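You operate a simulated robot arm through the tools that you are given. There is no shell and no other tool.

You run a simulated two-armed robot. Do the job below in one go: nothing can be reset, and whatever is moved stays where it is left.

TASK
Dust, then dress the middle of the yellow-band bench's short pad.
Fine: grey towel for the dust; green sponge with paste from the orange paste tub; both go back. A coat counts when it lies all over at full strength: go over it till it gets no stronger. What is to be rubbed or washed off counts as gone when no trace of it is left.

The check looks at the end state, three seconds after you hand in, the way a careful person would. Anything else that was tipped, shoved, dropped, spilled or broken makes it a failure. Flat cloth is picked up by pressing the open fingertips on it (5 to 10 N) and closing them slowly along it; thin cloth reads only 2 to 8 mm in the jaws.

THE ROBOT
Two 7-joint arms with fingered hands on one trunk that stands fixed in place. Base frame: the origin is at the foot of the trunk, x ahead of it, y to its left, z up. Lengths are in mm, angles in rad, forces in N, time in s.
The left shoulder is at [111, 128, 1036], the right one opposite. Each reaches about 1156 mm from its shoulder. Payload 5 kg a hand.
Tool frame (each hand has its own): the origin (TCP) lies between the finger pads and is the grasp point; the fingertips stand 37 mm ahead of it; z points along the fingers, y is the line along which they close. The gripper opens to 124 mm; its body begins 43 mm behind the TCP. The gripper is a hand of 3 fingers: y runs from the thumb to the fingers, the wrist lies at [-21, -116, -203] in the tool frame, and closing takes about 1.5 s.
Orientation is that of the tool frame in the base frame, as a unit quaternion [w, x, y, z]. With the fingers straight down and the wrist toward the robot, the tool's x, y and z point along [0, 1, 0], [1, 0, 0] and [0, 0, -1] of the base frame.

THE INTERFACE
- The arms move only by the tool nudge_tool. It takes "left_plan", "right_plan" or both (then of equal length, played together; a hand with none holds still); each is a list of rows, each a list of 7 numbers: the shift along the tool's x, y, z in mm, then the turn, a rotation vector about the tool's x, y, z in degrees, then the opening, from 0 (shut) to 1 (fully open). In form: [[tx, ty, tz, wx, wy, wz, hand], ...]. A call has 1 to 20 rows; each row shifts and turns the commanded pose from where the row before left it, along the tool's axes as they then stand. Rows are played at 5 a second. More than 50 mm and 0.15 rad between two rows, or a gripper value outside its range, and nothing of the call is played. Where a pose cannot be reached the arm comes as near as it can. A force on the tool above 40 N (or 10 N above the force at the start of the call, whichever is more), or a blocked arm, ends the call early, and 0.2 s more pass. Each finger travels about 45 mm/s and halts on what it meets, pressing with about 32 N; the grip force reading is that of the motor and also rises with nothing between the fingers. The clock runs only during rows and for 0.2 s after the last one: add rows that do not move to give the fingers time. It gives the time, the measured TCP pose, the force on the tool (base axes), the opening and the grip force at its end, in the units of the frame above (readings bear some noise), with the torque about the TCP (base axes, N m) and any sound that the robot's microphone picked up, and new pictures: "show" is both (left out), scene, wrist or none (wrist: the cameras of the hands that moved).
- Cameras (640 x 400 px; columns grow to the right, rows downward): "scene" is now at [268, -46.2, 1187.3]; the picture's right is [-0.53, -0.85, 0.00], its down [-0.66, 0.41, -0.63] and it looks along [0.53, -0.34, -0.78] (base axes); focal length 344 px, centre (320, 200). "left" rides on the left gripper at [-72, -104, -154] in its tool frame; the picture's right is [-0.83, -0.26, 0.49], its down [0.51, -0.72, 0.47] and it looks along [0.23, 0.64, 0.73] (tool axes); focal length 243 px, centre (320, 200). "right" rides on the right gripper at [72, -104, -154] in its tool frame; the picture's right is [-0.83, 0.26, -0.49], its down [-0.51, -0.72, 0.47] and it looks along [-0.23, 0.64, 0.73] (tool axes); focal length 243 px, centre (320, 200). There is no depth. A picture from a camera that has moved, and an enlarged one, comes with that camera's place and axes in the base frame and with its lens. The place of the scene camera against the robot may be out by one fixed shift of up to 25 mm in any direction.
- raise_lower(by): moves the trunk up (or, below 0, down) by that many mm; the arms and the scene camera ride with it, the base frame stays. It gives what a move gives, with no picture.
- hand_shape(shape, hand): the hand has 3 fingers and takes this shape, open, in about a second: jaw (thumb against the fingers, like two jaws); tri (thumb and two fingers); tip (a fingertip pinch); poke (one finger out to press); point (the index stretched); flat (the hand flat); cup (the hand cupped); fist (a fist). The gripper value then closes the fingers along that shape, each until it touches; the sizes above hold for jaw. It gives what a move gives, with no picture.
- pan_tilt(pan, tilt): turns the head with the scene camera to pan (to the left, within 1.396 rad either way) and tilt (down, from -0.506 to 1.204), counted from straight ahead of the robot (the tilt from the chest, where the trunk bows). It gives what a move gives, and a new picture of the scene camera.
- zoom(camera, box): a new picture of the part [left, top, right, bottom] of that camera's present view, enlarged. It takes no simulated time.
- close_job(): hands the job in; it is judged then, once.

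Places have to be worked out from the pictures, the camera data and where the tool is seen. Open the grippers and draw the arms clear of the work before you hand the job in, unless the task says otherwise.

The tools are called after ">>>" by a JSON object that holds its "name" and its "arguments". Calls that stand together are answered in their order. nudge_tool: Moves the arms, as the interface text tells. Its arguments: {"type":"object","properties":{"left_plan":{"type":"array"},"right_plan":{"type":"array"},"show":{"type":"string","enum":["both","scene","wrist","none"]}},"required":[]} The other tools are called the same way: raise_lower (by) moves the trunk up or down; hand_shape (shape, hand) gives the hand a shape; pan_tilt (pan, tilt) turns the head that bears the scene camera; zoom (camera, box) takes an enlarged picture of a part of a camera's view; close_job () hands the job in.

At the start:

```text
time: 0.0
left_ee_pos: [815.1, -4.2, 735.4]
left_tool_rot: [0.0, 0.707, 0.708, 0.001]
left_contact_force: [0.8, -0.2, -0.7]
left_wrist_torque: [-0.02, 0.01, 0.0]
left_width: 123.4
left_gripper_force: 0.2
left_shape: jaw
right_ee_pos: [423.7, -517.8, 827.2]
right_tool_rot: [0.0, 0.707, 0.707, -0.001]
right_contact_force: [-0.2, -0.4, -0.2]
right_wrist_torque: [0.0, 0.0, 0.01]
right_width: 123.3
right_gripper_force: 0.0
right_shape: jaw
trunk travel left (down, up): [-225.0, 338.0]
head pan, tilt (commanded): [-0.562, 0.89]
```

scene: 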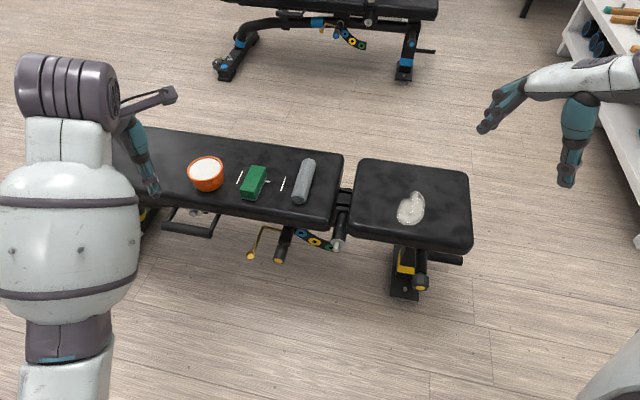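
right: 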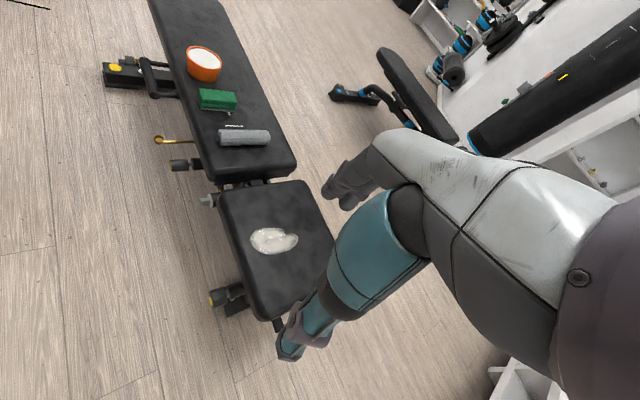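
left: 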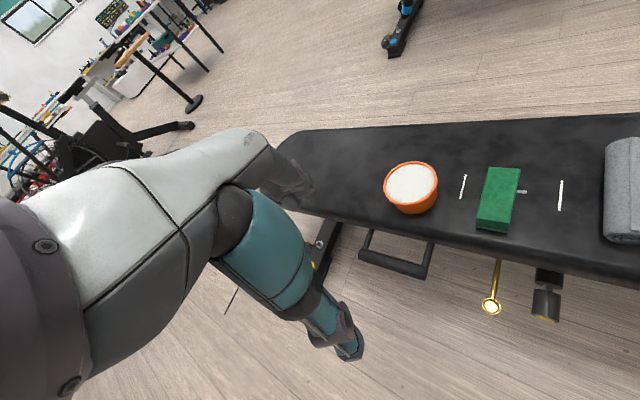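

The bench lies ahead and to the right: the long pad carries an orange tub, a green sponge and a grey rolled towel, and the short pad has a whitish dusty patch in its middle. I'll zoom in first to look at the items and the patch.

>>> {"name": "zoom", "arguments": {"camera": "scene", "box": [340, 140, 500, 240]}}

>>> {"name": "zoom", "arguments": {"camera": "scene", "box": [180, 130, 340, 230]}}

>>> {"name": "zoom", "arguments": {"camera": "right", "box": [160, 20, 352, 140]}}

>>> {"name": "zoom", "arguments": {"camera": "left", "box": [360, 120, 640, 295]}}

>>> {"name": "zoom", "arguments": {"camera": "right", "box": [200, 170, 360, 270]}}

```text
4.00 times, centred on (420, 190) of scene
camera zoom: at [268.0, -46.2, 1187.3], right [-0.53, -0.85, 0.0], down [-0.66, 0.41, -0.63], along [0.53, -0.34, -0.78], focal length 1377 px, centre (-80, 240)
```

zoom: 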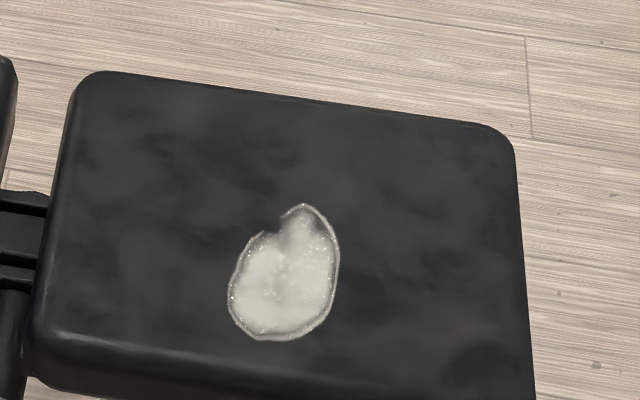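

```text
4.00 times, centred on (260, 180) of scene
camera zoom: at [268.0, -46.2, 1187.3], right [-0.53, -0.85, 0.0], down [-0.66, 0.41, -0.63], along [0.53, -0.34, -0.78], focal length 1377 px, centre (560, 280)
```

zoom: 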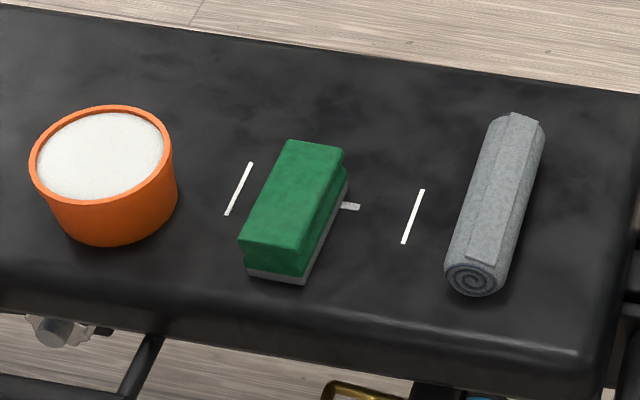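

```text
3.33 times, centred on (256, 80) of right
camera zoom: at [319.9, -445.7, 980.9], right [0.26, -0.83, 0.49], down [-0.72, -0.51, -0.47], along [0.64, -0.23, -0.73], focal length 809 px, centre (533, 600)
```

zoom: 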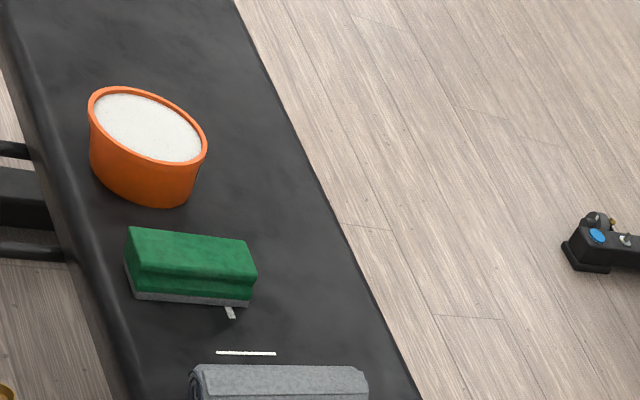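

```text
2.29 times, centred on (500, 208) of left
camera zoom: at [711.0, -77.9, 888.8], right [-0.26, -0.83, -0.49], down [-0.72, 0.51, -0.47], along [0.64, 0.23, -0.73], focal length 555 px, centre (-91, 183)
```

zoom: 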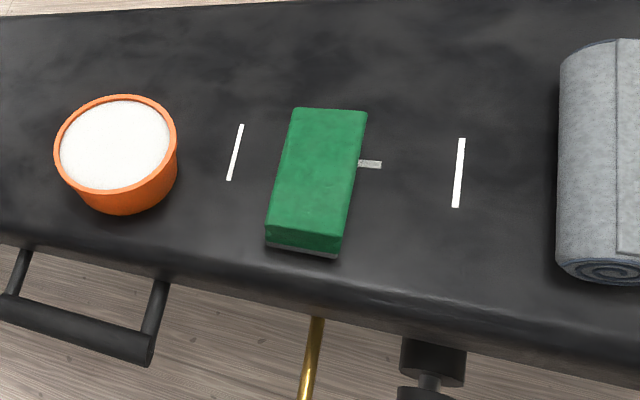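

```text
4.00 times, centred on (280, 220) of right
camera zoom: at [319.9, -445.7, 980.9], right [0.26, -0.83, 0.49], down [-0.72, -0.51, -0.47], along [0.64, -0.23, -0.73], focal length 970 px, centre (480, 120)
```

zoom: 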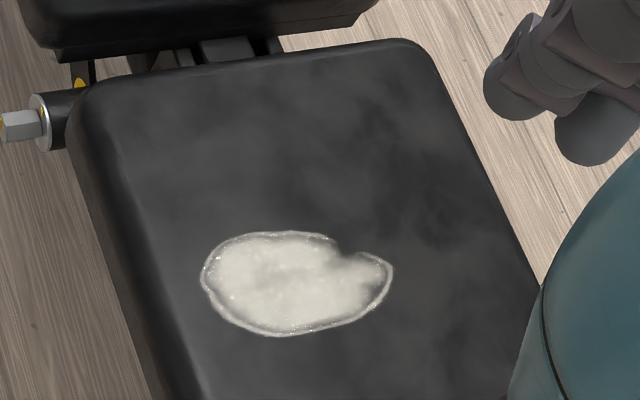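

From the two wrist cameras I put the pad tops at z≈455, the sponge at about (879,-219) with its top near z 499, the towel roll at about (816,-340), and the tub rim at about (963,-127, z 512). The patch is near (591,-540), and the bench's cross axis is yawed about -43°. I'll draw the left arm out of the way and bring the right hand over the towel, lined up across it.

>>> {"name": "nudge_tool", "arguments": {"left_plan": [[30, -20, 0, 0, 0, 0, 1], [30, -20, 0, 0, 0, 0, 1], [30, -20, 0, 0, 0, 0, 1], [30, -20, 0, 0, 0, 0, 1], [30, -20, 0, 0, 0, 0, 1], [30, -20, 0, 0, 0, 0, 1], [30, -20, 0, 0, 0, 0, 1], [30, -20, 0, 0, 0, 0, 1], [30, -20, 0, 0, 0, 0, 1], [30, -20, 0, 0, 0, 0, 1], [0, 0, 0, 0, 0, 0, 1], [0, 0, 0, 0, 0, 0, 1], [0, 0, 0, 0, 0, 0, 1], [0, 0, 0, 0, 0, 0, 1], [0, 0, 0, 0, 0, 0, 1], [0, 0, 0, 0, 0, 0, 1]], "right_plan": [[17, 38, 15, 0, 0, 0, 1], [17, 38, 15, 0, 0, 0, 1], [17, 38, 15, 0, 0, 0, 1], [17, 38, 15, 0, 0, 0, 1], [17, 38, 15, 0, 0, 0, 1], [17, 38, 15, 0, 0, 0, 1], [17, 38, 15, 0, 0, 0, 1], [17, 38, 15, 0, 0, 0, 1], [17, 38, 15, 0, 0, 0, 1], [17, 38, 15, 0, 0, 0, 1], [0, 0, 0, 0, 0, -7.8, 1], [0, 0, 0, 0, 0, -7.8, 1], [0, 0, 0, 0, 0, -7.8, 1], [0, 0, 0, 0, 0, -7.8, 1], [0, 0, 0, 0, 0, -7.8, 1], [0, 0, 0, 0, 0, -7.8, 1]]}}

```text
time: 3.4
left_ee_pos: [615.9, 294.5, 735.8]
left_tool_rot: [0.0, 0.707, 0.707, 0.0]
left_contact_force: [-0.4, 0.0, 0.1]
left_wrist_torque: [-0.01, -0.02, 0.0]
left_width: 123.7
left_gripper_force: 0.1
left_shape: jaw
right_ee_pos: [804.6, -348.2, 677.4]
right_tool_rot: [0.0, 0.367, 0.93, 0.0]
right_contact_force: [0.0, 0.1, -0.2]
right_wrist_torque: [0.02, 0.0, 0.03]
right_width: 124.2
right_gripper_force: 0.1
right_shape: jaw
trunk travel left (down, up): [-225.0, 338.0]
head pan, tilt (commanded): [-0.562, 0.89]
camera scene: at [268.1, -46.1, 1187.3], right [-0.53, -0.85, 0.0], down [-0.66, 0.41, -0.63], along [0.53, -0.34, -0.78], focal length 344 px, centre (320, 200)
camera right: at [680.2, -375.0, 831.2], right [0.78, -0.38, 0.49], down [-0.12, -0.87, -0.47], along [0.61, 0.31, -0.73], focal length 243 px, centre (320, 200)
camera left: at [511.8, 221.5, 889.3], right [-0.26, -0.83, -0.49], down [-0.72, 0.51, -0.47], along [0.64, 0.23, -0.73], focal length 243 px, centre (320, 200)
```

scene: 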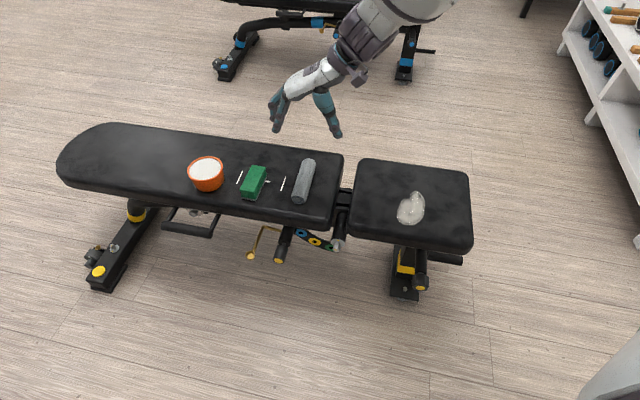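
right: 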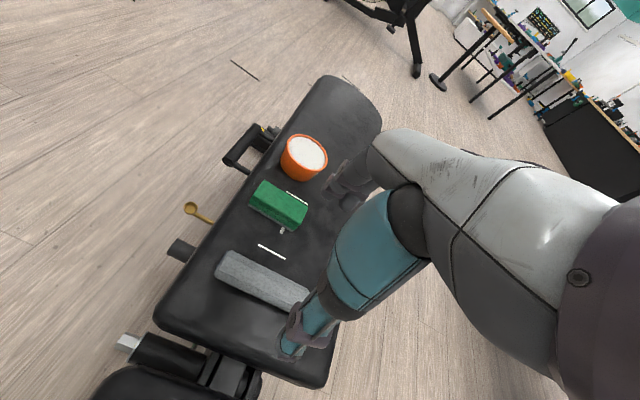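
left: 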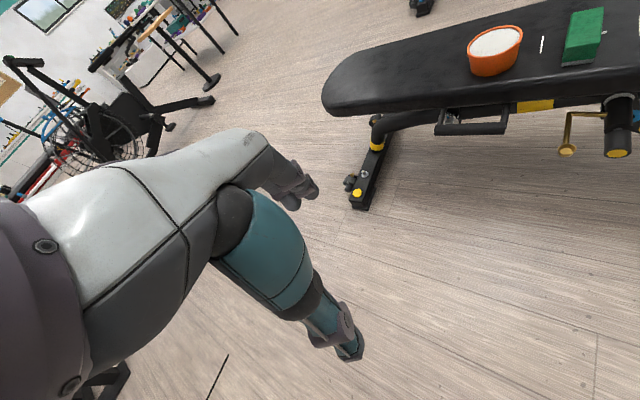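

The right hand is above the towel and the tub, sponge and towel are all in view. I'll zoom in to fix their positions and check the short pad again.

>>> {"name": "zoom", "arguments": {"camera": "right", "box": [200, 120, 360, 220]}}

>>> {"name": "zoom", "arguments": {"camera": "right", "box": [180, 220, 340, 320]}}

>>> {"name": "zoom", "arguments": {"camera": "scene", "box": [180, 130, 340, 230]}}

```text
4.00 times, centred on (280, 170) of right
camera zoom: at [680.2, -375.0, 831.2], right [0.78, -0.38, 0.49], down [-0.12, -0.87, -0.47], along [0.61, 0.31, -0.73], focal length 970 px, centre (480, 320)
```

zoom: 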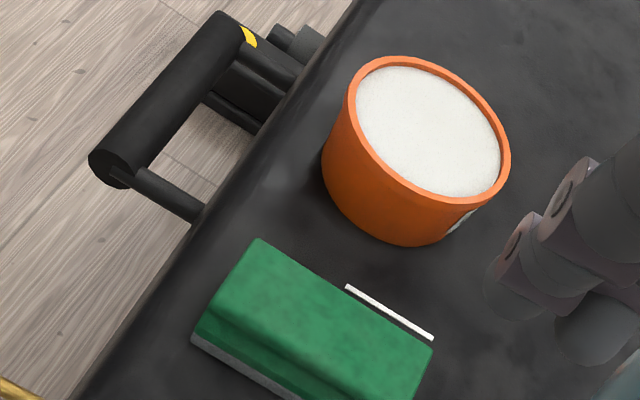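

```text
4.00 times, centred on (260, 270) of right
camera zoom: at [680.2, -375.0, 831.2], right [0.78, -0.38, 0.49], down [-0.12, -0.87, -0.47], along [0.61, 0.31, -0.73], focal length 970 px, centre (560, -80)
```

zoom: 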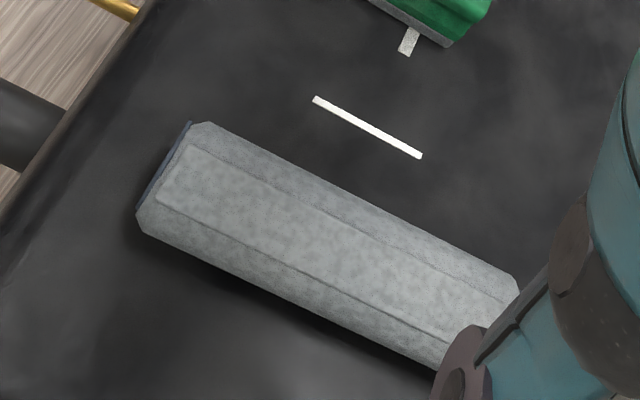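

```text
4.00 times, centred on (260, 180) of scene
camera zoom: at [268.1, -46.1, 1187.3], right [-0.53, -0.85, 0.0], down [-0.66, 0.41, -0.63], along [0.53, -0.34, -0.78], focal length 1377 px, centre (560, 280)
```

zoom: 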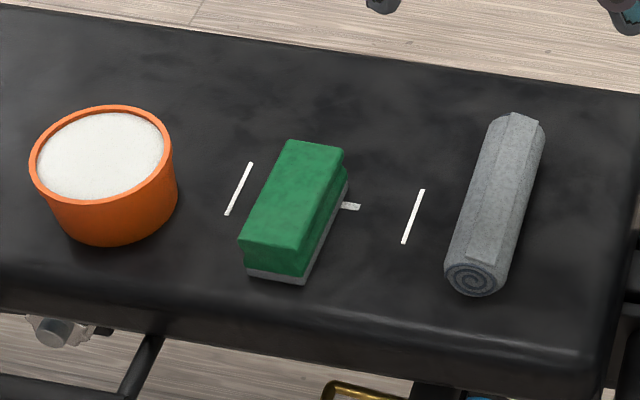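

The towel roll's centre works out to about (812,-340), its axis at -44°, and it is roughly 40 mm thick. I'll centre the hand over it and come down part way to check the alignment.

>>> {"name": "nudge_tool", "arguments": {"right_plan": [[0, 6, 25, 0, 0, 0, 0.85], [0, 5, 25, 0, 0, 1, 0.8], [0, 0, 25, 0, 0, 0, 0.8], [0, 0, 25, 0, 0, 0, 0.8], [0, 0, 20, 0, 0, 0, 0.8], [0, 0, 0, 0, 0, 0, 0.8]]}}

```text
time: 4.8
left_ee_pos: [616.6, 293.8, 736.2]
left_tool_rot: [0.0, 0.708, 0.707, 0.0]
left_contact_force: [-0.2, 0.5, 0.0]
left_wrist_torque: [0.0, -0.03, 0.0]
left_width: 123.7
left_gripper_force: 0.1
left_shape: jaw
right_ee_pos: [813.0, -341.5, 555.7]
right_tool_rot: [0.0, 0.376, 0.927, 0.0]
right_contact_force: [0.3, -0.3, -0.1]
right_wrist_torque: [0.0, -0.01, -0.03]
right_width: 99.6
right_gripper_force: 0.1
right_shape: jaw
trunk travel left (down, up): [-225.0, 338.0]
head pan, tilt (commanded): [-0.562, 0.89]
camera scene: at [267.7, -46.0, 1187.4], right [-0.53, -0.85, 0.0], down [-0.66, 0.41, -0.63], along [0.53, -0.34, -0.78], focal length 344 px, centre (320, 200)
camera right: at [687.2, -365.3, 709.6], right [0.78, -0.39, 0.49], down [-0.14, -0.87, -0.47], along [0.61, 0.3, -0.73], focal length 243 px, centre (320, 200)
```

scene: 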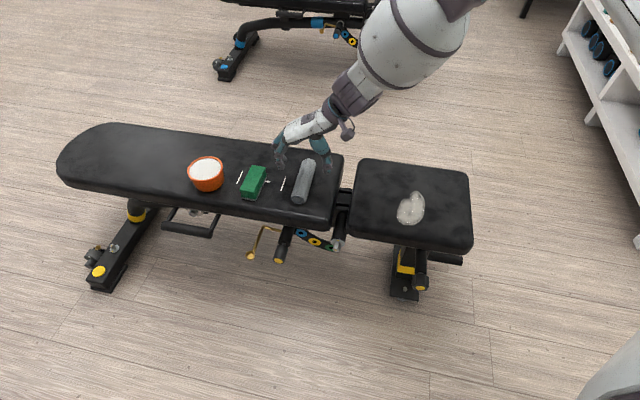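
right: 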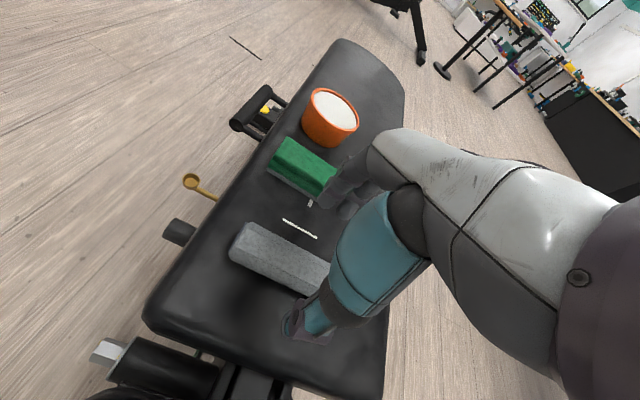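

The thumb and fingers straddle the roll and the axis looks centred. I'll come down to grasp height, with the fingertips about 8 mm above the pad, and then close.

>>> {"name": "nudge_tool", "arguments": {"right_plan": [[0, 0, 18, 0, 0, 0, 0.8], [0, 0, 18, 0, 0, 0, 0.8], [0, 0, 12, 0, 0, 0, 0.8], [0, 0, 5, 0, 0, 0, 0.8], [0, 0, 0, 0, 0, 0, 0.8]]}}

```text
time: 6.0
left_ee_pos: [616.4, 294.3, 736.0]
left_tool_rot: [0.0, 0.708, 0.707, 0.0]
left_contact_force: [0.6, -0.5, -0.5]
left_wrist_torque: [0.0, -0.01, 0.03]
left_width: 123.6
left_gripper_force: 0.0
left_shape: jaw
right_ee_pos: [811.8, -340.4, 502.9]
right_tool_rot: [0.0, 0.376, 0.926, 0.0]
right_contact_force: [0.3, 0.9, -0.3]
right_wrist_torque: [-0.01, 0.01, 0.01]
right_width: 99.5
right_gripper_force: 0.1
right_shape: jaw
trunk travel left (down, up): [-225.0, 338.0]
head pan, tilt (commanded): [-0.562, 0.89]
camera scene: at [268.0, -46.2, 1187.3], right [-0.53, -0.85, 0.0], down [-0.66, 0.41, -0.63], along [0.53, -0.34, -0.78], focal length 344 px, centre (320, 200)
camera right: at [687.3, -364.9, 656.5], right [0.78, -0.39, 0.49], down [-0.14, -0.87, -0.47], along [0.61, 0.3, -0.73], focal length 243 px, centre (320, 200)
```

scene: 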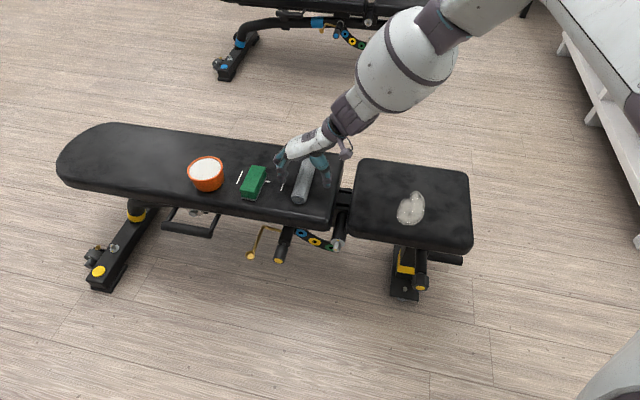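
right: 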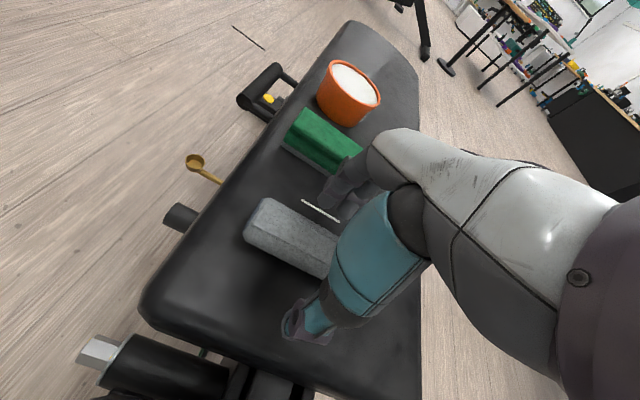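

The hand is at grasp height with no contact force. I'll zoom in to confirm the clearances before closing.

>>> {"name": "zoom", "arguments": {"camera": "right", "box": [230, 140, 420, 350]}}

>>> {"name": "zoom", "arguments": {"camera": "scene", "box": [240, 120, 370, 220]}}

```text
1.90 times, centred on (325, 245) of right
camera zoom: at [687.3, -364.9, 656.5], right [0.78, -0.39, 0.49], down [-0.14, -0.87, -0.47], along [0.61, 0.3, -0.73], focal length 462 px, centre (310, 114)
```

zoom: 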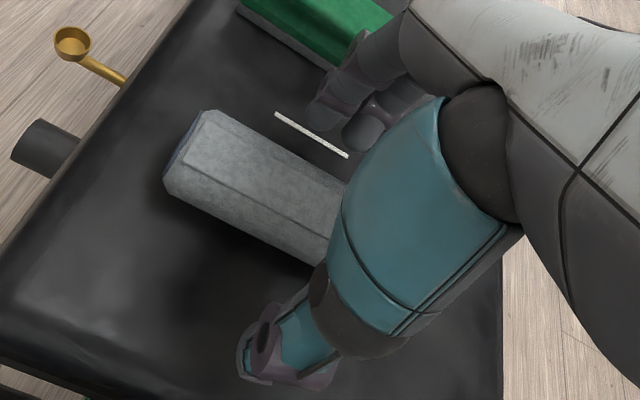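

```text
4.00 times, centred on (305, 170) of scene
camera zoom: at [268.0, -46.2, 1187.3], right [-0.53, -0.85, 0.0], down [-0.66, 0.41, -0.63], along [0.53, -0.34, -0.78], focal length 1377 px, centre (380, 320)
```

zoom: 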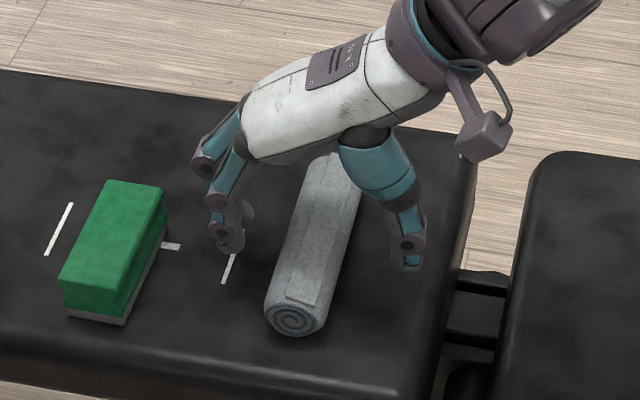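

The fingers and thumb sit clear on both sides of the roll, near its middle. Closing slowly.

>>> {"name": "nudge_tool", "arguments": {"right_plan": [[0, 0, 0, 0, 0, 0, 0.7], [0, 0, 0, 0, 0, 0, 0.6], [0, 0, 0, 0, 0, 0, 0.5], [0, 0, 0, 0, 0, 0, 0.4], [0, 0, 0, 0, 0, 0, 0.3], [0, 0, 0, 0, 0, 0, 0.25], [0, 0, 0, 0, 0, 0, 0.2], [0, 0, 0, 0, 0, 0, 0.2], [0, 0, 0, 0, 0, 0, 0.2]]}}

```text
time: 8.0
left_ee_pos: [616.4, 294.9, 735.6]
left_tool_rot: [-0.001, 0.707, 0.707, 0.0]
left_contact_force: [-1.4, 0.0, 0.0]
left_wrist_torque: [0.04, 0.01, 0.0]
left_width: 124.1
left_gripper_force: 0.0
left_shape: jaw
right_ee_pos: [812.1, -341.7, 503.3]
right_tool_rot: [0.001, 0.377, 0.926, 0.0]
right_contact_force: [0.9, -0.2, -0.3]
right_wrist_torque: [0.0, 0.01, -0.01]
right_width: 36.2
right_gripper_force: 32.1
right_shape: jaw
trunk travel left (down, up): [-225.0, 338.0]
head pan, tilt (commanded): [-0.562, 0.89]
camera scene: at [268.1, -46.2, 1187.3], right [-0.53, -0.85, 0.0], down [-0.66, 0.41, -0.63], along [0.53, -0.34, -0.78], focal length 344 px, centre (320, 200)
camera right: at [687.3, -364.9, 656.5], right [0.78, -0.39, 0.49], down [-0.14, -0.87, -0.47], along [0.61, 0.3, -0.73], focal length 243 px, centre (320, 200)
```

scene: 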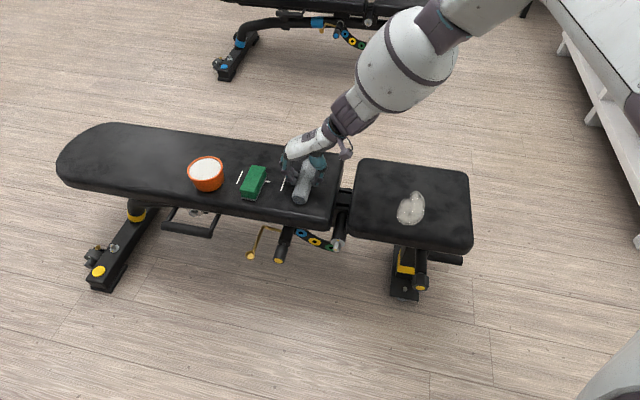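
right: 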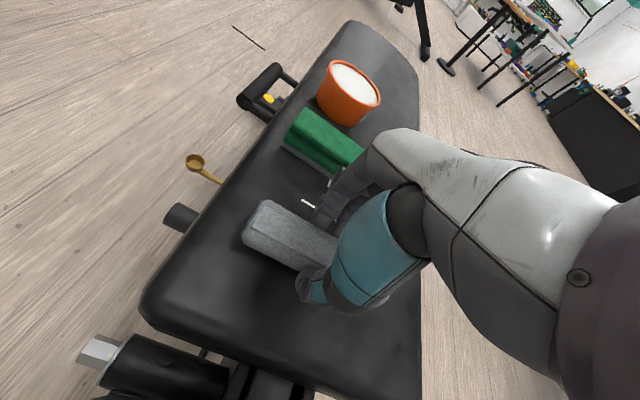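

Gripped at 36 mm with 32 N. I'll lift the towel straight up and carry it toward the short pad.

>>> {"name": "nudge_tool", "arguments": {"right_plan": [[0, 0, -10, 0, 0, 0, 0.1], [0, 0, -20, 0, 0, 0, 0.1], [0, 0, -30, 0, 0, 0, 0.1], [0, 0, -30, 0, 0, 0, 0.1], [0, -20, -10, 0, 0, 0, 0.1], [2, -40, 0, 0, 0, 0, 0.1], [2, -40, 0, 0, 0, 0, 0.1], [2, -40, 0, 0, 0, 0, 0.1], [0, 0, 0, 0, 0, 0, 0.1]]}}

```text
time: 10.0
left_ee_pos: [616.1, 294.7, 735.8]
left_tool_rot: [-0.001, 0.707, 0.707, 0.0]
left_contact_force: [0.3, 0.4, 0.7]
left_wrist_torque: [-0.03, 0.03, 0.03]
left_width: 123.7
left_gripper_force: 0.0
left_shape: jaw
right_ee_pos: [709.0, -436.9, 601.8]
right_tool_rot: [0.0, 0.376, 0.926, 0.0]
right_contact_force: [-0.4, 0.6, -0.9]
right_wrist_torque: [0.0, 0.01, -0.01]
right_width: 36.4
right_gripper_force: 32.3
right_shape: jaw
trunk travel left (down, up): [-225.0, 338.0]
head pan, tilt (commanded): [-0.562, 0.89]
camera scene: at [268.7, -45.9, 1187.1], right [-0.53, -0.85, 0.0], down [-0.66, 0.41, -0.63], along [0.53, -0.34, -0.78], focal length 344 px, centre (320, 200)
camera right: at [584.4, -460.8, 756.2], right [0.78, -0.39, 0.49], down [-0.14, -0.87, -0.47], along [0.61, 0.3, -0.73], focal length 243 px, centre (320, 200)
```

scene: 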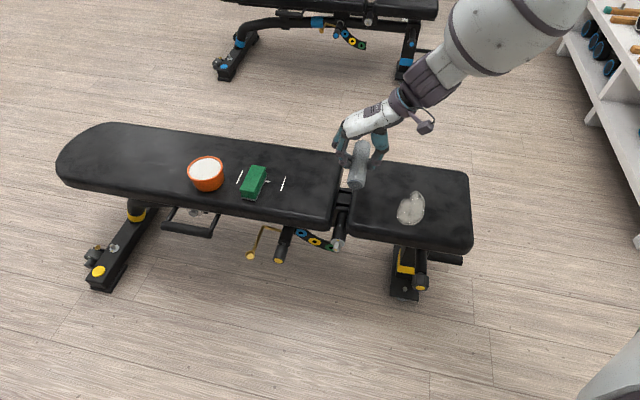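
right: 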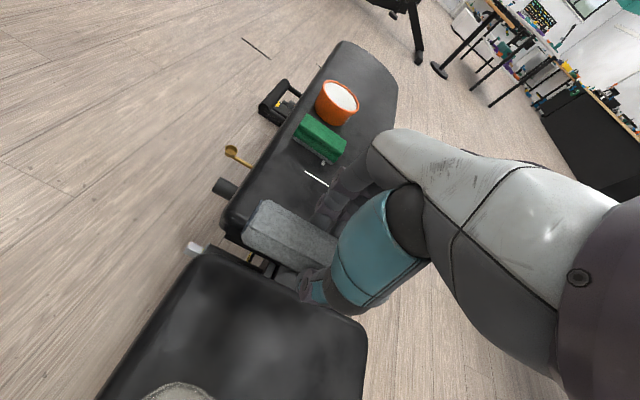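

The towel lifted cleanly as a firm roll and nothing else moved. Carrying it on until it's over the dust patch.

>>> {"name": "nudge_tool", "arguments": {"right_plan": [[3, -39, 0, 0, 0, 0, 0.1], [3, -39, 0, 0, 0, 0, 0.1], [3, -39, 0, 0, 0, 0, 0.1], [3, -39, 0, 0, 0, 0, 0.1], [0, 0, 0, 0, 0, 0, 0.1]]}}

>>> {"name": "zoom", "arguments": {"camera": "scene", "box": [340, 140, 500, 260]}}

>>> {"name": "zoom", "arguments": {"camera": "right", "box": [120, 200, 440, 400]}}

```text
time: 11.2
left_ee_pos: [616.3, 294.3, 736.3]
left_tool_rot: [0.0, 0.707, 0.707, 0.0]
left_contact_force: [-0.2, -0.3, 0.6]
left_wrist_torque: [0.04, -0.01, 0.03]
left_width: 123.8
left_gripper_force: 0.1
left_shape: jaw
right_ee_pos: [591.5, -539.4, 602.7]
right_tool_rot: [0.0, 0.376, 0.927, -0.001]
right_contact_force: [-0.1, 0.6, -1.6]
right_wrist_torque: [-0.03, 0.0, -0.02]
right_width: 36.4
right_gripper_force: 32.1
right_shape: jaw
trunk travel left (down, up): [-225.0, 338.0]
head pan, tilt (commanded): [-0.562, 0.89]
camera scene: at [268.4, -46.2, 1187.2], right [-0.53, -0.85, 0.0], down [-0.66, 0.41, -0.63], along [0.53, -0.34, -0.78], focal length 344 px, centre (320, 200)
camera right: at [466.4, -562.8, 757.1], right [0.78, -0.39, 0.49], down [-0.14, -0.87, -0.47], along [0.61, 0.3, -0.73], focal length 243 px, centre (320, 200)
```

scene: 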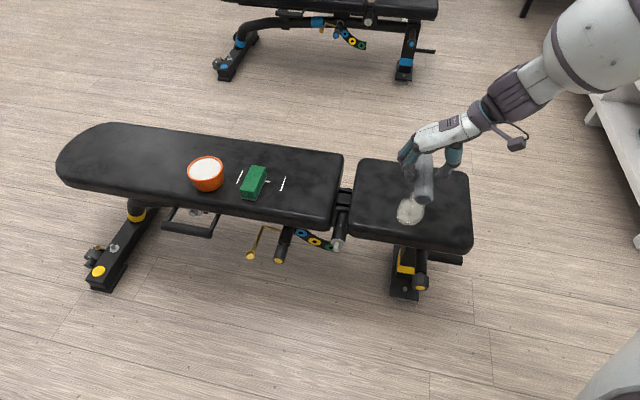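
right: 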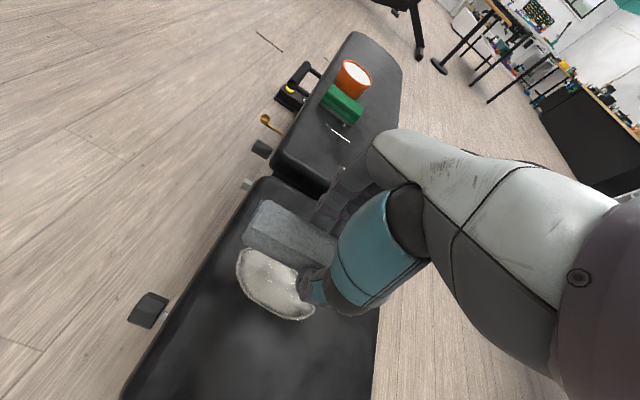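

```text
3.33 times, centred on (420, 200) of scene
camera zoom: at [268.4, -46.2, 1187.2], right [-0.53, -0.85, 0.0], down [-0.66, 0.41, -0.63], along [0.53, -0.34, -0.78], focal length 1147 px, centre (-13, 200)
```

zoom: 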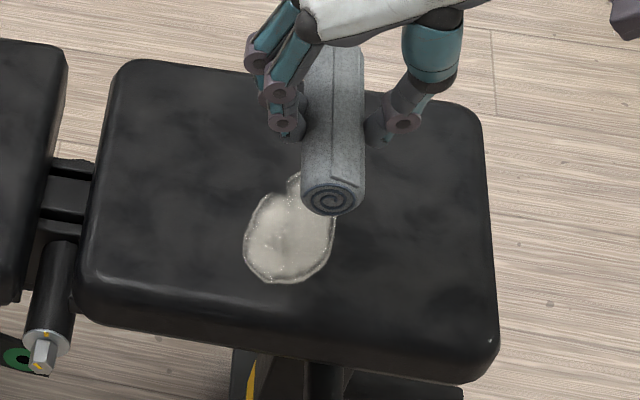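

```text
2.00 times, centred on (280, 300) of right
camera zoom: at [466.4, -562.8, 757.1], right [0.78, -0.39, 0.49], down [-0.14, -0.87, -0.47], along [0.61, 0.3, -0.73], focal length 485 px, centre (400, 0)
```

zoom: 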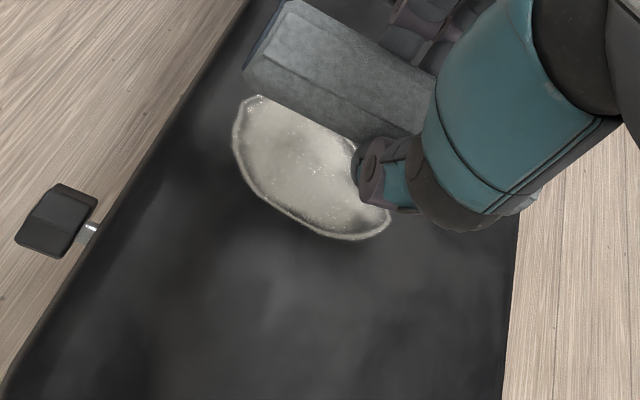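

The patch spans roughly 120 mm across the bench by 65 mm along it, centred near (598,-542). I'll move to one side of it along the bench and lower the towel close to the pad.

>>> {"name": "nudge_tool", "arguments": {"right_plan": [[-4, 27, 20, 0, 0, 0, 0.1], [-3, 26, 25, 0, 0, 0, 0.1], [0, 0, 25, 0, 0, 0, 0.1], [0, 0, 18, 0, 0, 0, 0.1], [0, 0, 5, 0, 0, 0, 0.1], [0, 0, 0, 0, 0, 0, 0.1]], "show": "scene"}}

```text
time: 12.6
left_ee_pos: [615.9, 294.2, 736.3]
left_tool_rot: [0.0, 0.707, 0.707, 0.0]
left_contact_force: [-0.1, 0.1, 0.0]
left_wrist_torque: [0.01, -0.02, -0.01]
left_width: 123.5
left_gripper_force: 0.1
left_shape: jaw
right_ee_pos: [634.2, -507.4, 510.7]
right_tool_rot: [0.0, 0.376, 0.926, 0.0]
right_contact_force: [-0.1, 0.0, -0.8]
right_wrist_torque: [-0.02, 0.01, 0.03]
right_width: 36.4
right_gripper_force: 32.5
right_shape: jaw
trunk travel left (down, up): [-225.0, 338.0]
head pan, tilt (commanded): [-0.562, 0.89]
camera scene: at [268.2, -46.2, 1187.3], right [-0.53, -0.85, 0.0], down [-0.66, 0.41, -0.63], along [0.53, -0.34, -0.78], focal length 344 px, centre (320, 200)
```

scene: 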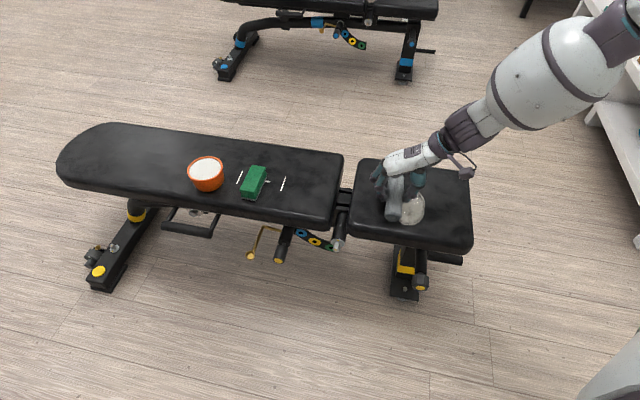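

No contact yet at TCP z 510.7. I'll creep down in small steps until the force reads.

>>> {"name": "nudge_tool", "arguments": {"right_plan": [[0, 0, 2, 0, 0, 0, 0.1], [0, 0, 2, 0, 0, 0, 0.1], [0, 0, 2, 0, 0, 0, 0.1], [0, 0, 0, 0, 0, 0, 0.1]], "show": "none"}}

```text
time: 13.6
left_ee_pos: [616.4, 294.3, 735.9]
left_tool_rot: [0.0, 0.707, 0.707, 0.0]
left_contact_force: [-0.4, -0.3, -0.3]
left_wrist_torque: [-0.02, 0.02, 0.01]
left_width: 124.1
left_gripper_force: 0.0
left_shape: jaw
right_ee_pos: [634.3, -507.6, 504.9]
right_tool_rot: [-0.001, 0.376, 0.927, 0.0]
right_contact_force: [-1.1, 0.3, -0.8]
right_wrist_torque: [0.01, -0.01, -0.03]
right_width: 36.1
right_gripper_force: 32.0
right_shape: jaw
trunk travel left (down, up): [-225.0, 338.0]
head pan, tilt (commanded): [-0.562, 0.89]
```

Still no contact, so on down in small steps.

>>> {"name": "nudge_tool", "arguments": {"right_plan": [[0, 0, 1.5, 0, 0, 0, 0.1], [0, 0, 1.5, 0, 0, 0, 0.1], [0, 0, 1.5, 0, 0, 0, 0.1], [0, 0, 0, 0, 0, 0, 0.1]], "show": "none"}}

```text
time: 14.6
left_ee_pos: [615.9, 295.1, 736.2]
left_tool_rot: [0.0, 0.707, 0.707, -0.001]
left_contact_force: [-0.3, -0.2, -0.6]
left_wrist_torque: [0.01, -0.02, 0.02]
left_width: 123.8
left_gripper_force: 0.0
left_shape: jaw
right_ee_pos: [633.9, -506.3, 502.1]
right_tool_rot: [0.001, 0.376, 0.927, 0.0]
right_contact_force: [0.5, -4.1, 13.0]
right_wrist_torque: [-0.11, 0.09, -0.06]
right_width: 37.0
right_gripper_force: 31.8
right_shape: jaw
trunk travel left (down, up): [-225.0, 338.0]
head pan, tilt (commanded): [-0.562, 0.89]
```

Contact at z≈502 with about 13 N. I'll stroke across the patch along the bench, keeping that light pressure, then look.

>>> {"name": "nudge_tool", "arguments": {"right_plan": [[0, -10, -0.5, 0, 0, 0, 0.1], [0, -12, 0, 0, 0, 0, 0.1], [0, -12, 0, 0, 0, 0, 0.1], [0, -12, 0, 0, 0, 0, 0.1], [0, -12, 0, 0, 0, 0, 0.1], [0, -12, 0, 0, 0, 0, 0.1], [0, -12, 0, 0, 0, 0, 0.1], [0, -12, 0, 0, 0, 0, 0.1], [0, -10, 0, 0, 0, 0, 0.1], [0, 0, 0, 0, 0, 0, 0.1]]}}

>>> {"name": "zoom", "arguments": {"camera": "scene", "box": [340, 140, 500, 260]}}

>>> {"name": "zoom", "arguments": {"camera": "right", "box": [120, 200, 440, 400]}}

```text
time: 16.8
left_ee_pos: [616.3, 294.6, 736.5]
left_tool_rot: [0.001, 0.707, 0.707, -0.001]
left_contact_force: [-0.4, 0.3, -0.1]
left_wrist_torque: [0.02, 0.01, -0.01]
left_width: 123.9
left_gripper_force: 0.1
left_shape: jaw
right_ee_pos: [562.3, -580.0, 501.1]
right_tool_rot: [-0.001, 0.377, 0.926, 0.0]
right_contact_force: [2.9, 3.0, 6.7]
right_wrist_torque: [0.09, -0.15, 0.01]
right_width: 37.3
right_gripper_force: 32.1
right_shape: jaw
trunk travel left (down, up): [-225.0, 338.0]
head pan, tilt (commanded): [-0.562, 0.89]
camera scene: at [267.7, -45.5, 1187.4], right [-0.53, -0.85, 0.0], down [-0.66, 0.41, -0.63], along [0.53, -0.34, -0.78], focal length 344 px, centre (320, 200)
camera right: at [436.9, -604.2, 655.5], right [0.78, -0.39, 0.49], down [-0.14, -0.87, -0.47], along [0.61, 0.3, -0.73], focal length 243 px, centre (320, 200)
```

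scene: 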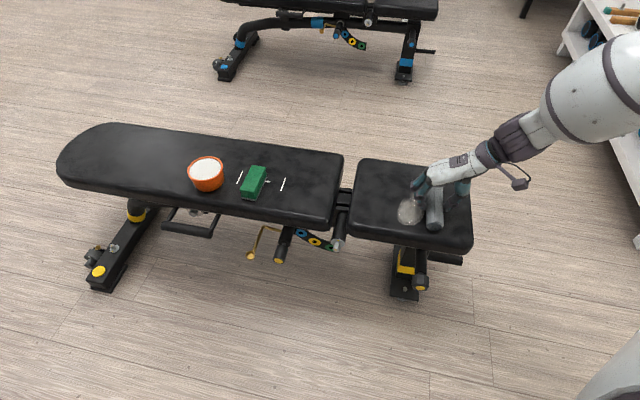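
right: 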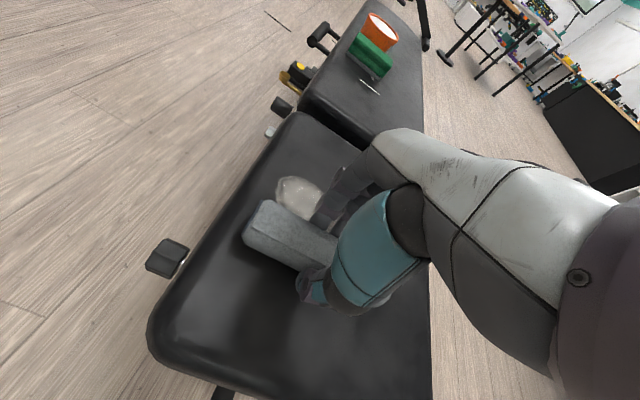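

```text
3.33 times, centred on (420, 200) of scene
camera zoom: at [267.7, -45.5, 1187.4], right [-0.53, -0.85, 0.0], down [-0.66, 0.41, -0.63], along [0.53, -0.34, -0.78], focal length 1147 px, centre (-13, 200)
```

zoom: 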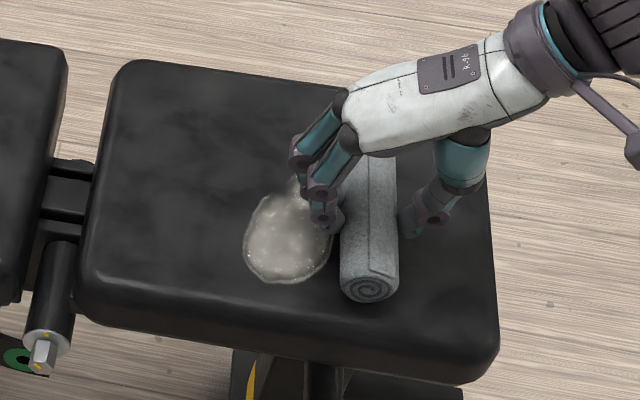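

```text
2.00 times, centred on (280, 300) of right
camera zoom: at [436.9, -604.2, 655.5], right [0.78, -0.39, 0.49], down [-0.14, -0.87, -0.47], along [0.61, 0.3, -0.73], focal length 485 px, centre (400, 0)
```

zoom: 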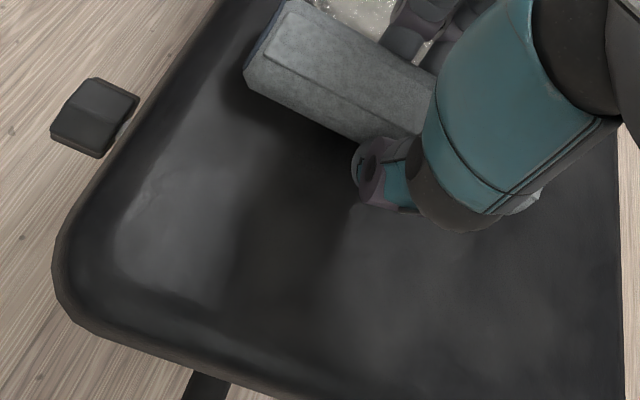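

One pass has thinned the dust, so more passes are needed. I'll stroke back and forth with slight sideways shifts so the roll's length covers the whole patch.

>>> {"name": "nudge_tool", "arguments": {"right_plan": [[-6, 5, 0.5, 0, 0, 0, 0.1], [0, 12, 0, 0, 0, 0, 0.1], [0, 12, 0, 0, 0, 0, 0.1], [0, 12, 0, 0, 0, 0, 0.1], [0, 12, 0, 0, 0, 0, 0.1], [0, 12, 0, 0, 0, 0, 0.1], [0, 12, 0, 0, 0, 0, 0.1], [0, 12, 0, 0, 0, 0, 0.1], [0, 12, 0, 0, 0, 0, 0.1], [0, 3, 0, 0, 0, 0, 0.1], [12, -4, 0, 0, 0, 0, 0.1], [0, -12, 0, 0, 0, 0, 0.1], [0, -12, 0, 0, 0, 0, 0.1], [0, -12, 0, 0, 0, 0, 0.1], [0, -12, 0, 0, 0, 0, 0.1], [0, -12, 0, 0, 0, 0, 0.1], [0, -12, 0, 0, 0, 0, 0.1], [0, -12, 0, 0, 0, 0, 0.1], [0, -12, 0, 0, 0, 0, 0.1], [0, -4, 0, 0, 0, 0, 0.1]], "show": "scene"}}

>>> {"name": "zoom", "arguments": {"camera": "scene", "box": [340, 140, 500, 260]}}

```text
time: 21.0
left_ee_pos: [616.8, 295.3, 736.3]
left_tool_rot: [0.0, 0.707, 0.707, -0.001]
left_contact_force: [0.1, 0.1, 0.0]
left_wrist_torque: [-0.03, 0.0, 0.01]
left_width: 124.0
left_gripper_force: 0.0
left_shape: jaw
right_ee_pos: [557.6, -575.2, 500.6]
right_tool_rot: [0.0, 0.376, 0.927, 0.0]
right_contact_force: [3.8, 3.0, 9.5]
right_wrist_torque: [0.11, -0.19, -0.01]
right_width: 37.0
right_gripper_force: 32.2
right_shape: jaw
trunk travel left (down, up): [-225.0, 338.0]
head pan, tilt (commanded): [-0.562, 0.89]
camera scene: at [267.6, -45.4, 1187.4], right [-0.53, -0.85, 0.0], down [-0.66, 0.41, -0.63], along [0.53, -0.34, -0.78], focal length 344 px, centre (320, 200)
```

scene: 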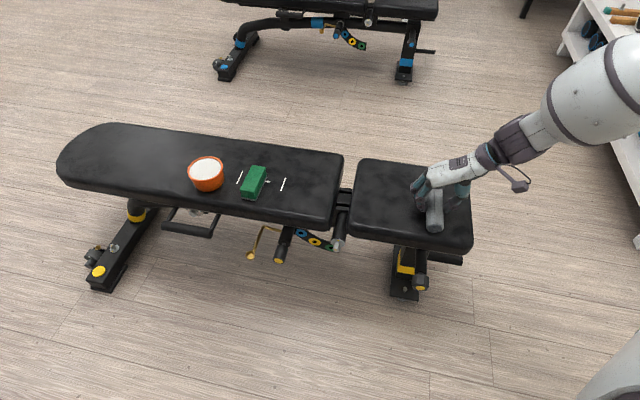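

```text
3.33 times, centred on (420, 200) of scene
camera zoom: at [267.6, -45.4, 1187.4], right [-0.53, -0.85, 0.0], down [-0.66, 0.41, -0.63], along [0.53, -0.34, -0.78], focal length 1147 px, centre (-13, 200)
```

zoom: 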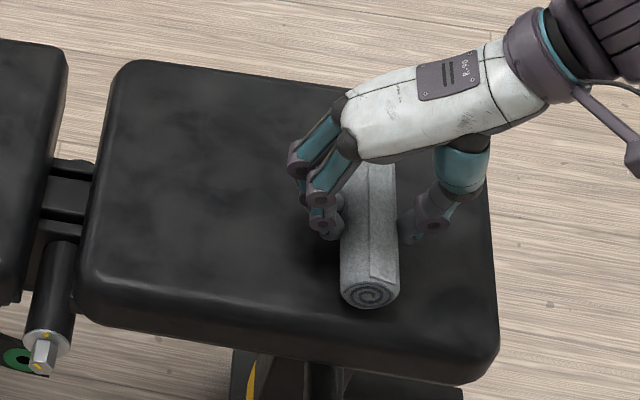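

The visible dust is gone. I'll add passes shifted toward the far end, which the hand is hiding, and then lift to inspect.

>>> {"name": "nudge_tool", "arguments": {"right_plan": [[-14, 3, 0, 0, 0, 0, 0.1], [-14, 9, 0, 0, 0, 0, 0.1], [0, 12, 0, 0, 0, 0, 0.1], [0, 12, 0, 0, 0, 0, 0.1], [0, 12, 0, 0, 0, 0, 0.1], [0, 12, 0, 0, 0, 0, 0.1], [0, 12, 0, 0, 0, 0, 0.1], [0, 12, 0, 0, 0, 0, 0.1], [0, 12, 0, 0, 0, 0, 0.1], [0, 8, 0, 0, 0, 0, 0.1], [6, -6, 0, 0, 0, 0, 0.1], [0, -12, 0, 0, 0, 0, 0.1], [0, -12, 0, 0, 0, 0, 0.1], [0, -12, 0, 0, 0, 0, 0.1], [0, -12, 0, 0, 0, 0, 0.1], [0, -12, 0, 0, 0, 0, 0.1], [0, -12, 0, 0, 0, 0, 0.1], [0, -12, 0, 0, 0, 0, 0.1], [0, -12, 0, 0, 0, 0, 0.1], [0, -2, 0, 0, 0, 0, 0.1]], "show": "none"}}

>>> {"name": "nudge_tool", "arguments": {"right_plan": [[20, 0, 0, 0, 0, 0, 0.1], [16, 5, 0, 0, 0, 0, 0.1], [0, 12, 0, 0, 0, 0, 0.1], [0, 12, 0, 0, 0, 0, 0.1], [0, 12, 0, 0, 0, 0, 0.1], [0, 12, 0, 0, 0, 0, 0.1], [0, 12, 0, 0, 0, 0, 0.1], [0, 12, 0, 0, 0, 0, 0.1], [0, 12, 0, 0, 0, 0, 0.1], [0, 10, 0, 0, 0, 0, 0.1], [-15, -3, 0, 0, 0, 0, 0.1], [0, -12, 0, 0, 0, 0, 0.1], [0, -12, 0, 0, 0, 0, 0.1], [0, -12, 0, 0, 0, 0, 0.1], [0, -12, 0, 0, 0, 0, 0.1], [0, -12, 0, 0, 0, 0, 0.1], [0, -12, 0, 0, 0, 0, 0.1], [0, -12, 0, 0, 0, 0, 0.1], [0, -12, 0, 0, 0, 0, 0.1], [0, -2, 0, 0, 0, 0, 0.1]], "show": "none"}}

```text
time: 25.2
left_ee_pos: [615.8, 295.2, 735.6]
left_tool_rot: [0.0, 0.707, 0.707, 0.0]
left_contact_force: [0.0, -0.3, 0.4]
left_wrist_torque: [0.03, 0.01, 0.01]
left_width: 123.7
left_gripper_force: 0.1
left_shape: jaw
right_ee_pos: [573.6, -591.2, 501.2]
right_tool_rot: [0.0, 0.377, 0.926, 0.0]
right_contact_force: [1.8, 2.7, 5.6]
right_wrist_torque: [0.11, -0.11, 0.01]
right_width: 37.3
right_gripper_force: 32.4
right_shape: jaw
trunk travel left (down, up): [-225.0, 338.0]
head pan, tilt (commanded): [-0.562, 0.89]
```

```text
time: 29.4
left_ee_pos: [616.5, 294.9, 736.0]
left_tool_rot: [0.0, 0.707, 0.707, 0.0]
left_contact_force: [-1.5, 0.3, 1.0]
left_wrist_torque: [-0.03, -0.01, 0.0]
left_width: 123.9
left_gripper_force: 0.0
left_shape: jaw
right_ee_pos: [556.1, -578.7, 500.7]
right_tool_rot: [0.001, 0.376, 0.927, -0.001]
right_contact_force: [3.6, 3.0, 7.4]
right_wrist_torque: [0.13, -0.17, 0.01]
right_width: 37.2
right_gripper_force: 32.7
right_shape: jaw
trunk travel left (down, up): [-225.0, 338.0]
head pan, tilt (commanded): [-0.562, 0.89]
```

Several passes done. I'll lift the towel off the pad and move it back toward its place, which leaves the pad in clear view.

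>>> {"name": "nudge_tool", "arguments": {"right_plan": [[0, 0, -15, 0, 0, 0, 0.1], [0, 0, -25, 0, 0, 0, 0.1], [0, 0, -30, 0, 0, 0, 0.1], [0, 0, -30, 0, 0, 0, 0.1], [0, 30, 0, 0, 0, 0, 0.1], [0, 40, 0, 0, 0, 0, 0.1], [0, 40, 0, 0, 0, 0, 0.1], [0, 40, 0, 0, 0, 0, 0.1], [0, 40, 0, 0, 0, 0, 0.1], [0, 40, 0, 0, 0, 0, 0.1], [0, 40, 0, 0, 0, 0, 0.1], [0, 40, 0, 0, 0, 0, 0.1], [0, 0, 0, 0, 0, 0, 0.1]]}}

>>> {"name": "zoom", "arguments": {"camera": "scene", "box": [340, 140, 500, 240]}}

```text
time: 32.2
left_ee_pos: [616.1, 295.0, 737.3]
left_tool_rot: [0.001, 0.707, 0.707, -0.001]
left_contact_force: [-0.5, -0.4, -0.9]
left_wrist_torque: [0.04, 0.0, 0.03]
left_width: 123.7
left_gripper_force: 0.1
left_shape: jaw
right_ee_pos: [773.6, -355.1, 599.5]
right_tool_rot: [0.0, 0.376, 0.927, 0.0]
right_contact_force: [0.2, -1.0, -1.4]
right_wrist_torque: [0.03, 0.01, 0.01]
right_width: 37.3
right_gripper_force: 32.3
right_shape: jaw
trunk travel left (down, up): [-225.0, 338.0]
head pan, tilt (commanded): [-0.562, 0.89]
camera scene: at [267.6, -46.5, 1187.4], right [-0.53, -0.85, 0.0], down [-0.66, 0.41, -0.63], along [0.53, -0.34, -0.78], focal length 344 px, centre (320, 200)
camera right: at [648.6, -380.4, 754.2], right [0.78, -0.39, 0.49], down [-0.14, -0.87, -0.47], along [0.61, 0.3, -0.73], focal length 243 px, centre (320, 200)
```

scene: 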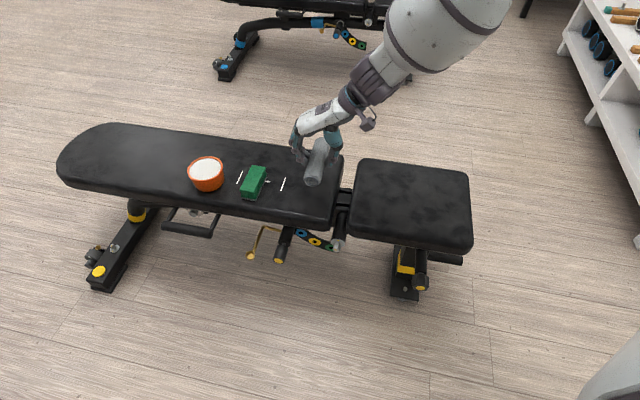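
right: 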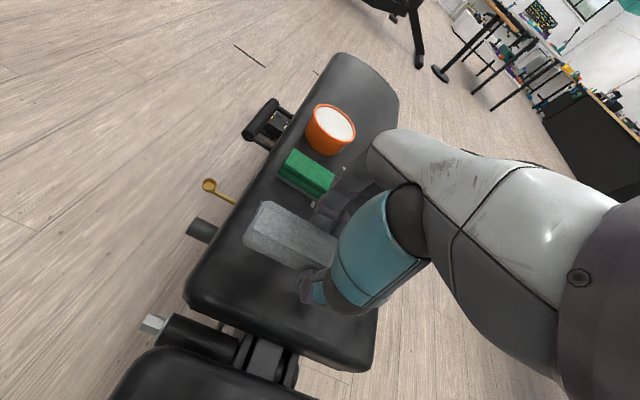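

```text
4.00 times, centred on (420, 190) of scene
camera zoom: at [267.6, -46.5, 1187.4], right [-0.53, -0.85, 0.0], down [-0.66, 0.41, -0.63], along [0.53, -0.34, -0.78], focal length 1377 px, centre (-80, 240)
```

zoom: 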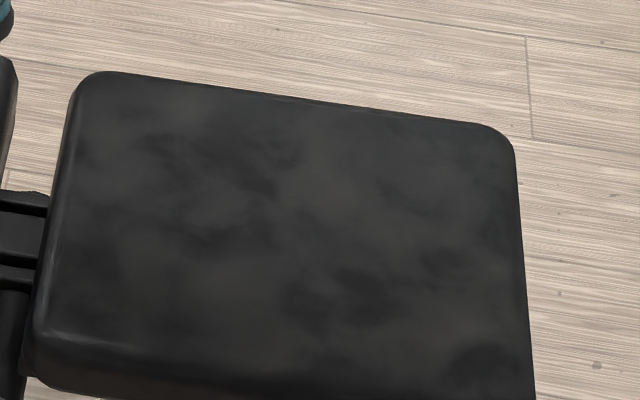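

The pad looks clean. I'll zoom tight on the patch area to check for faint traces.

>>> {"name": "zoom", "arguments": {"camera": "scene", "box": [380, 180, 444, 220]}}

```text
10.00 times, centred on (412, 200) of scene
camera zoom: at [267.6, -46.5, 1187.4], right [-0.53, -0.85, 0.0], down [-0.66, 0.41, -0.63], along [0.53, -0.34, -0.78], focal length 3442 px, centre (-600, 200)
```

zoom: 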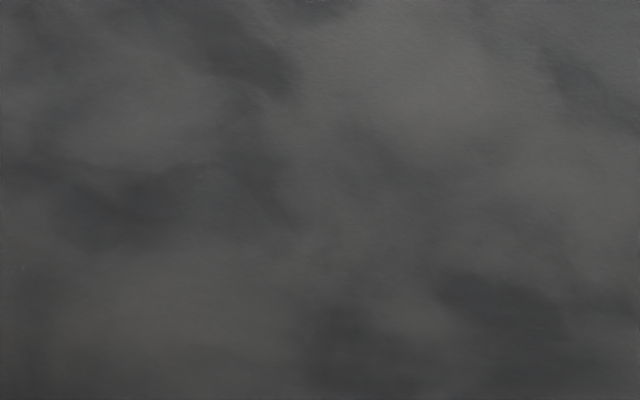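

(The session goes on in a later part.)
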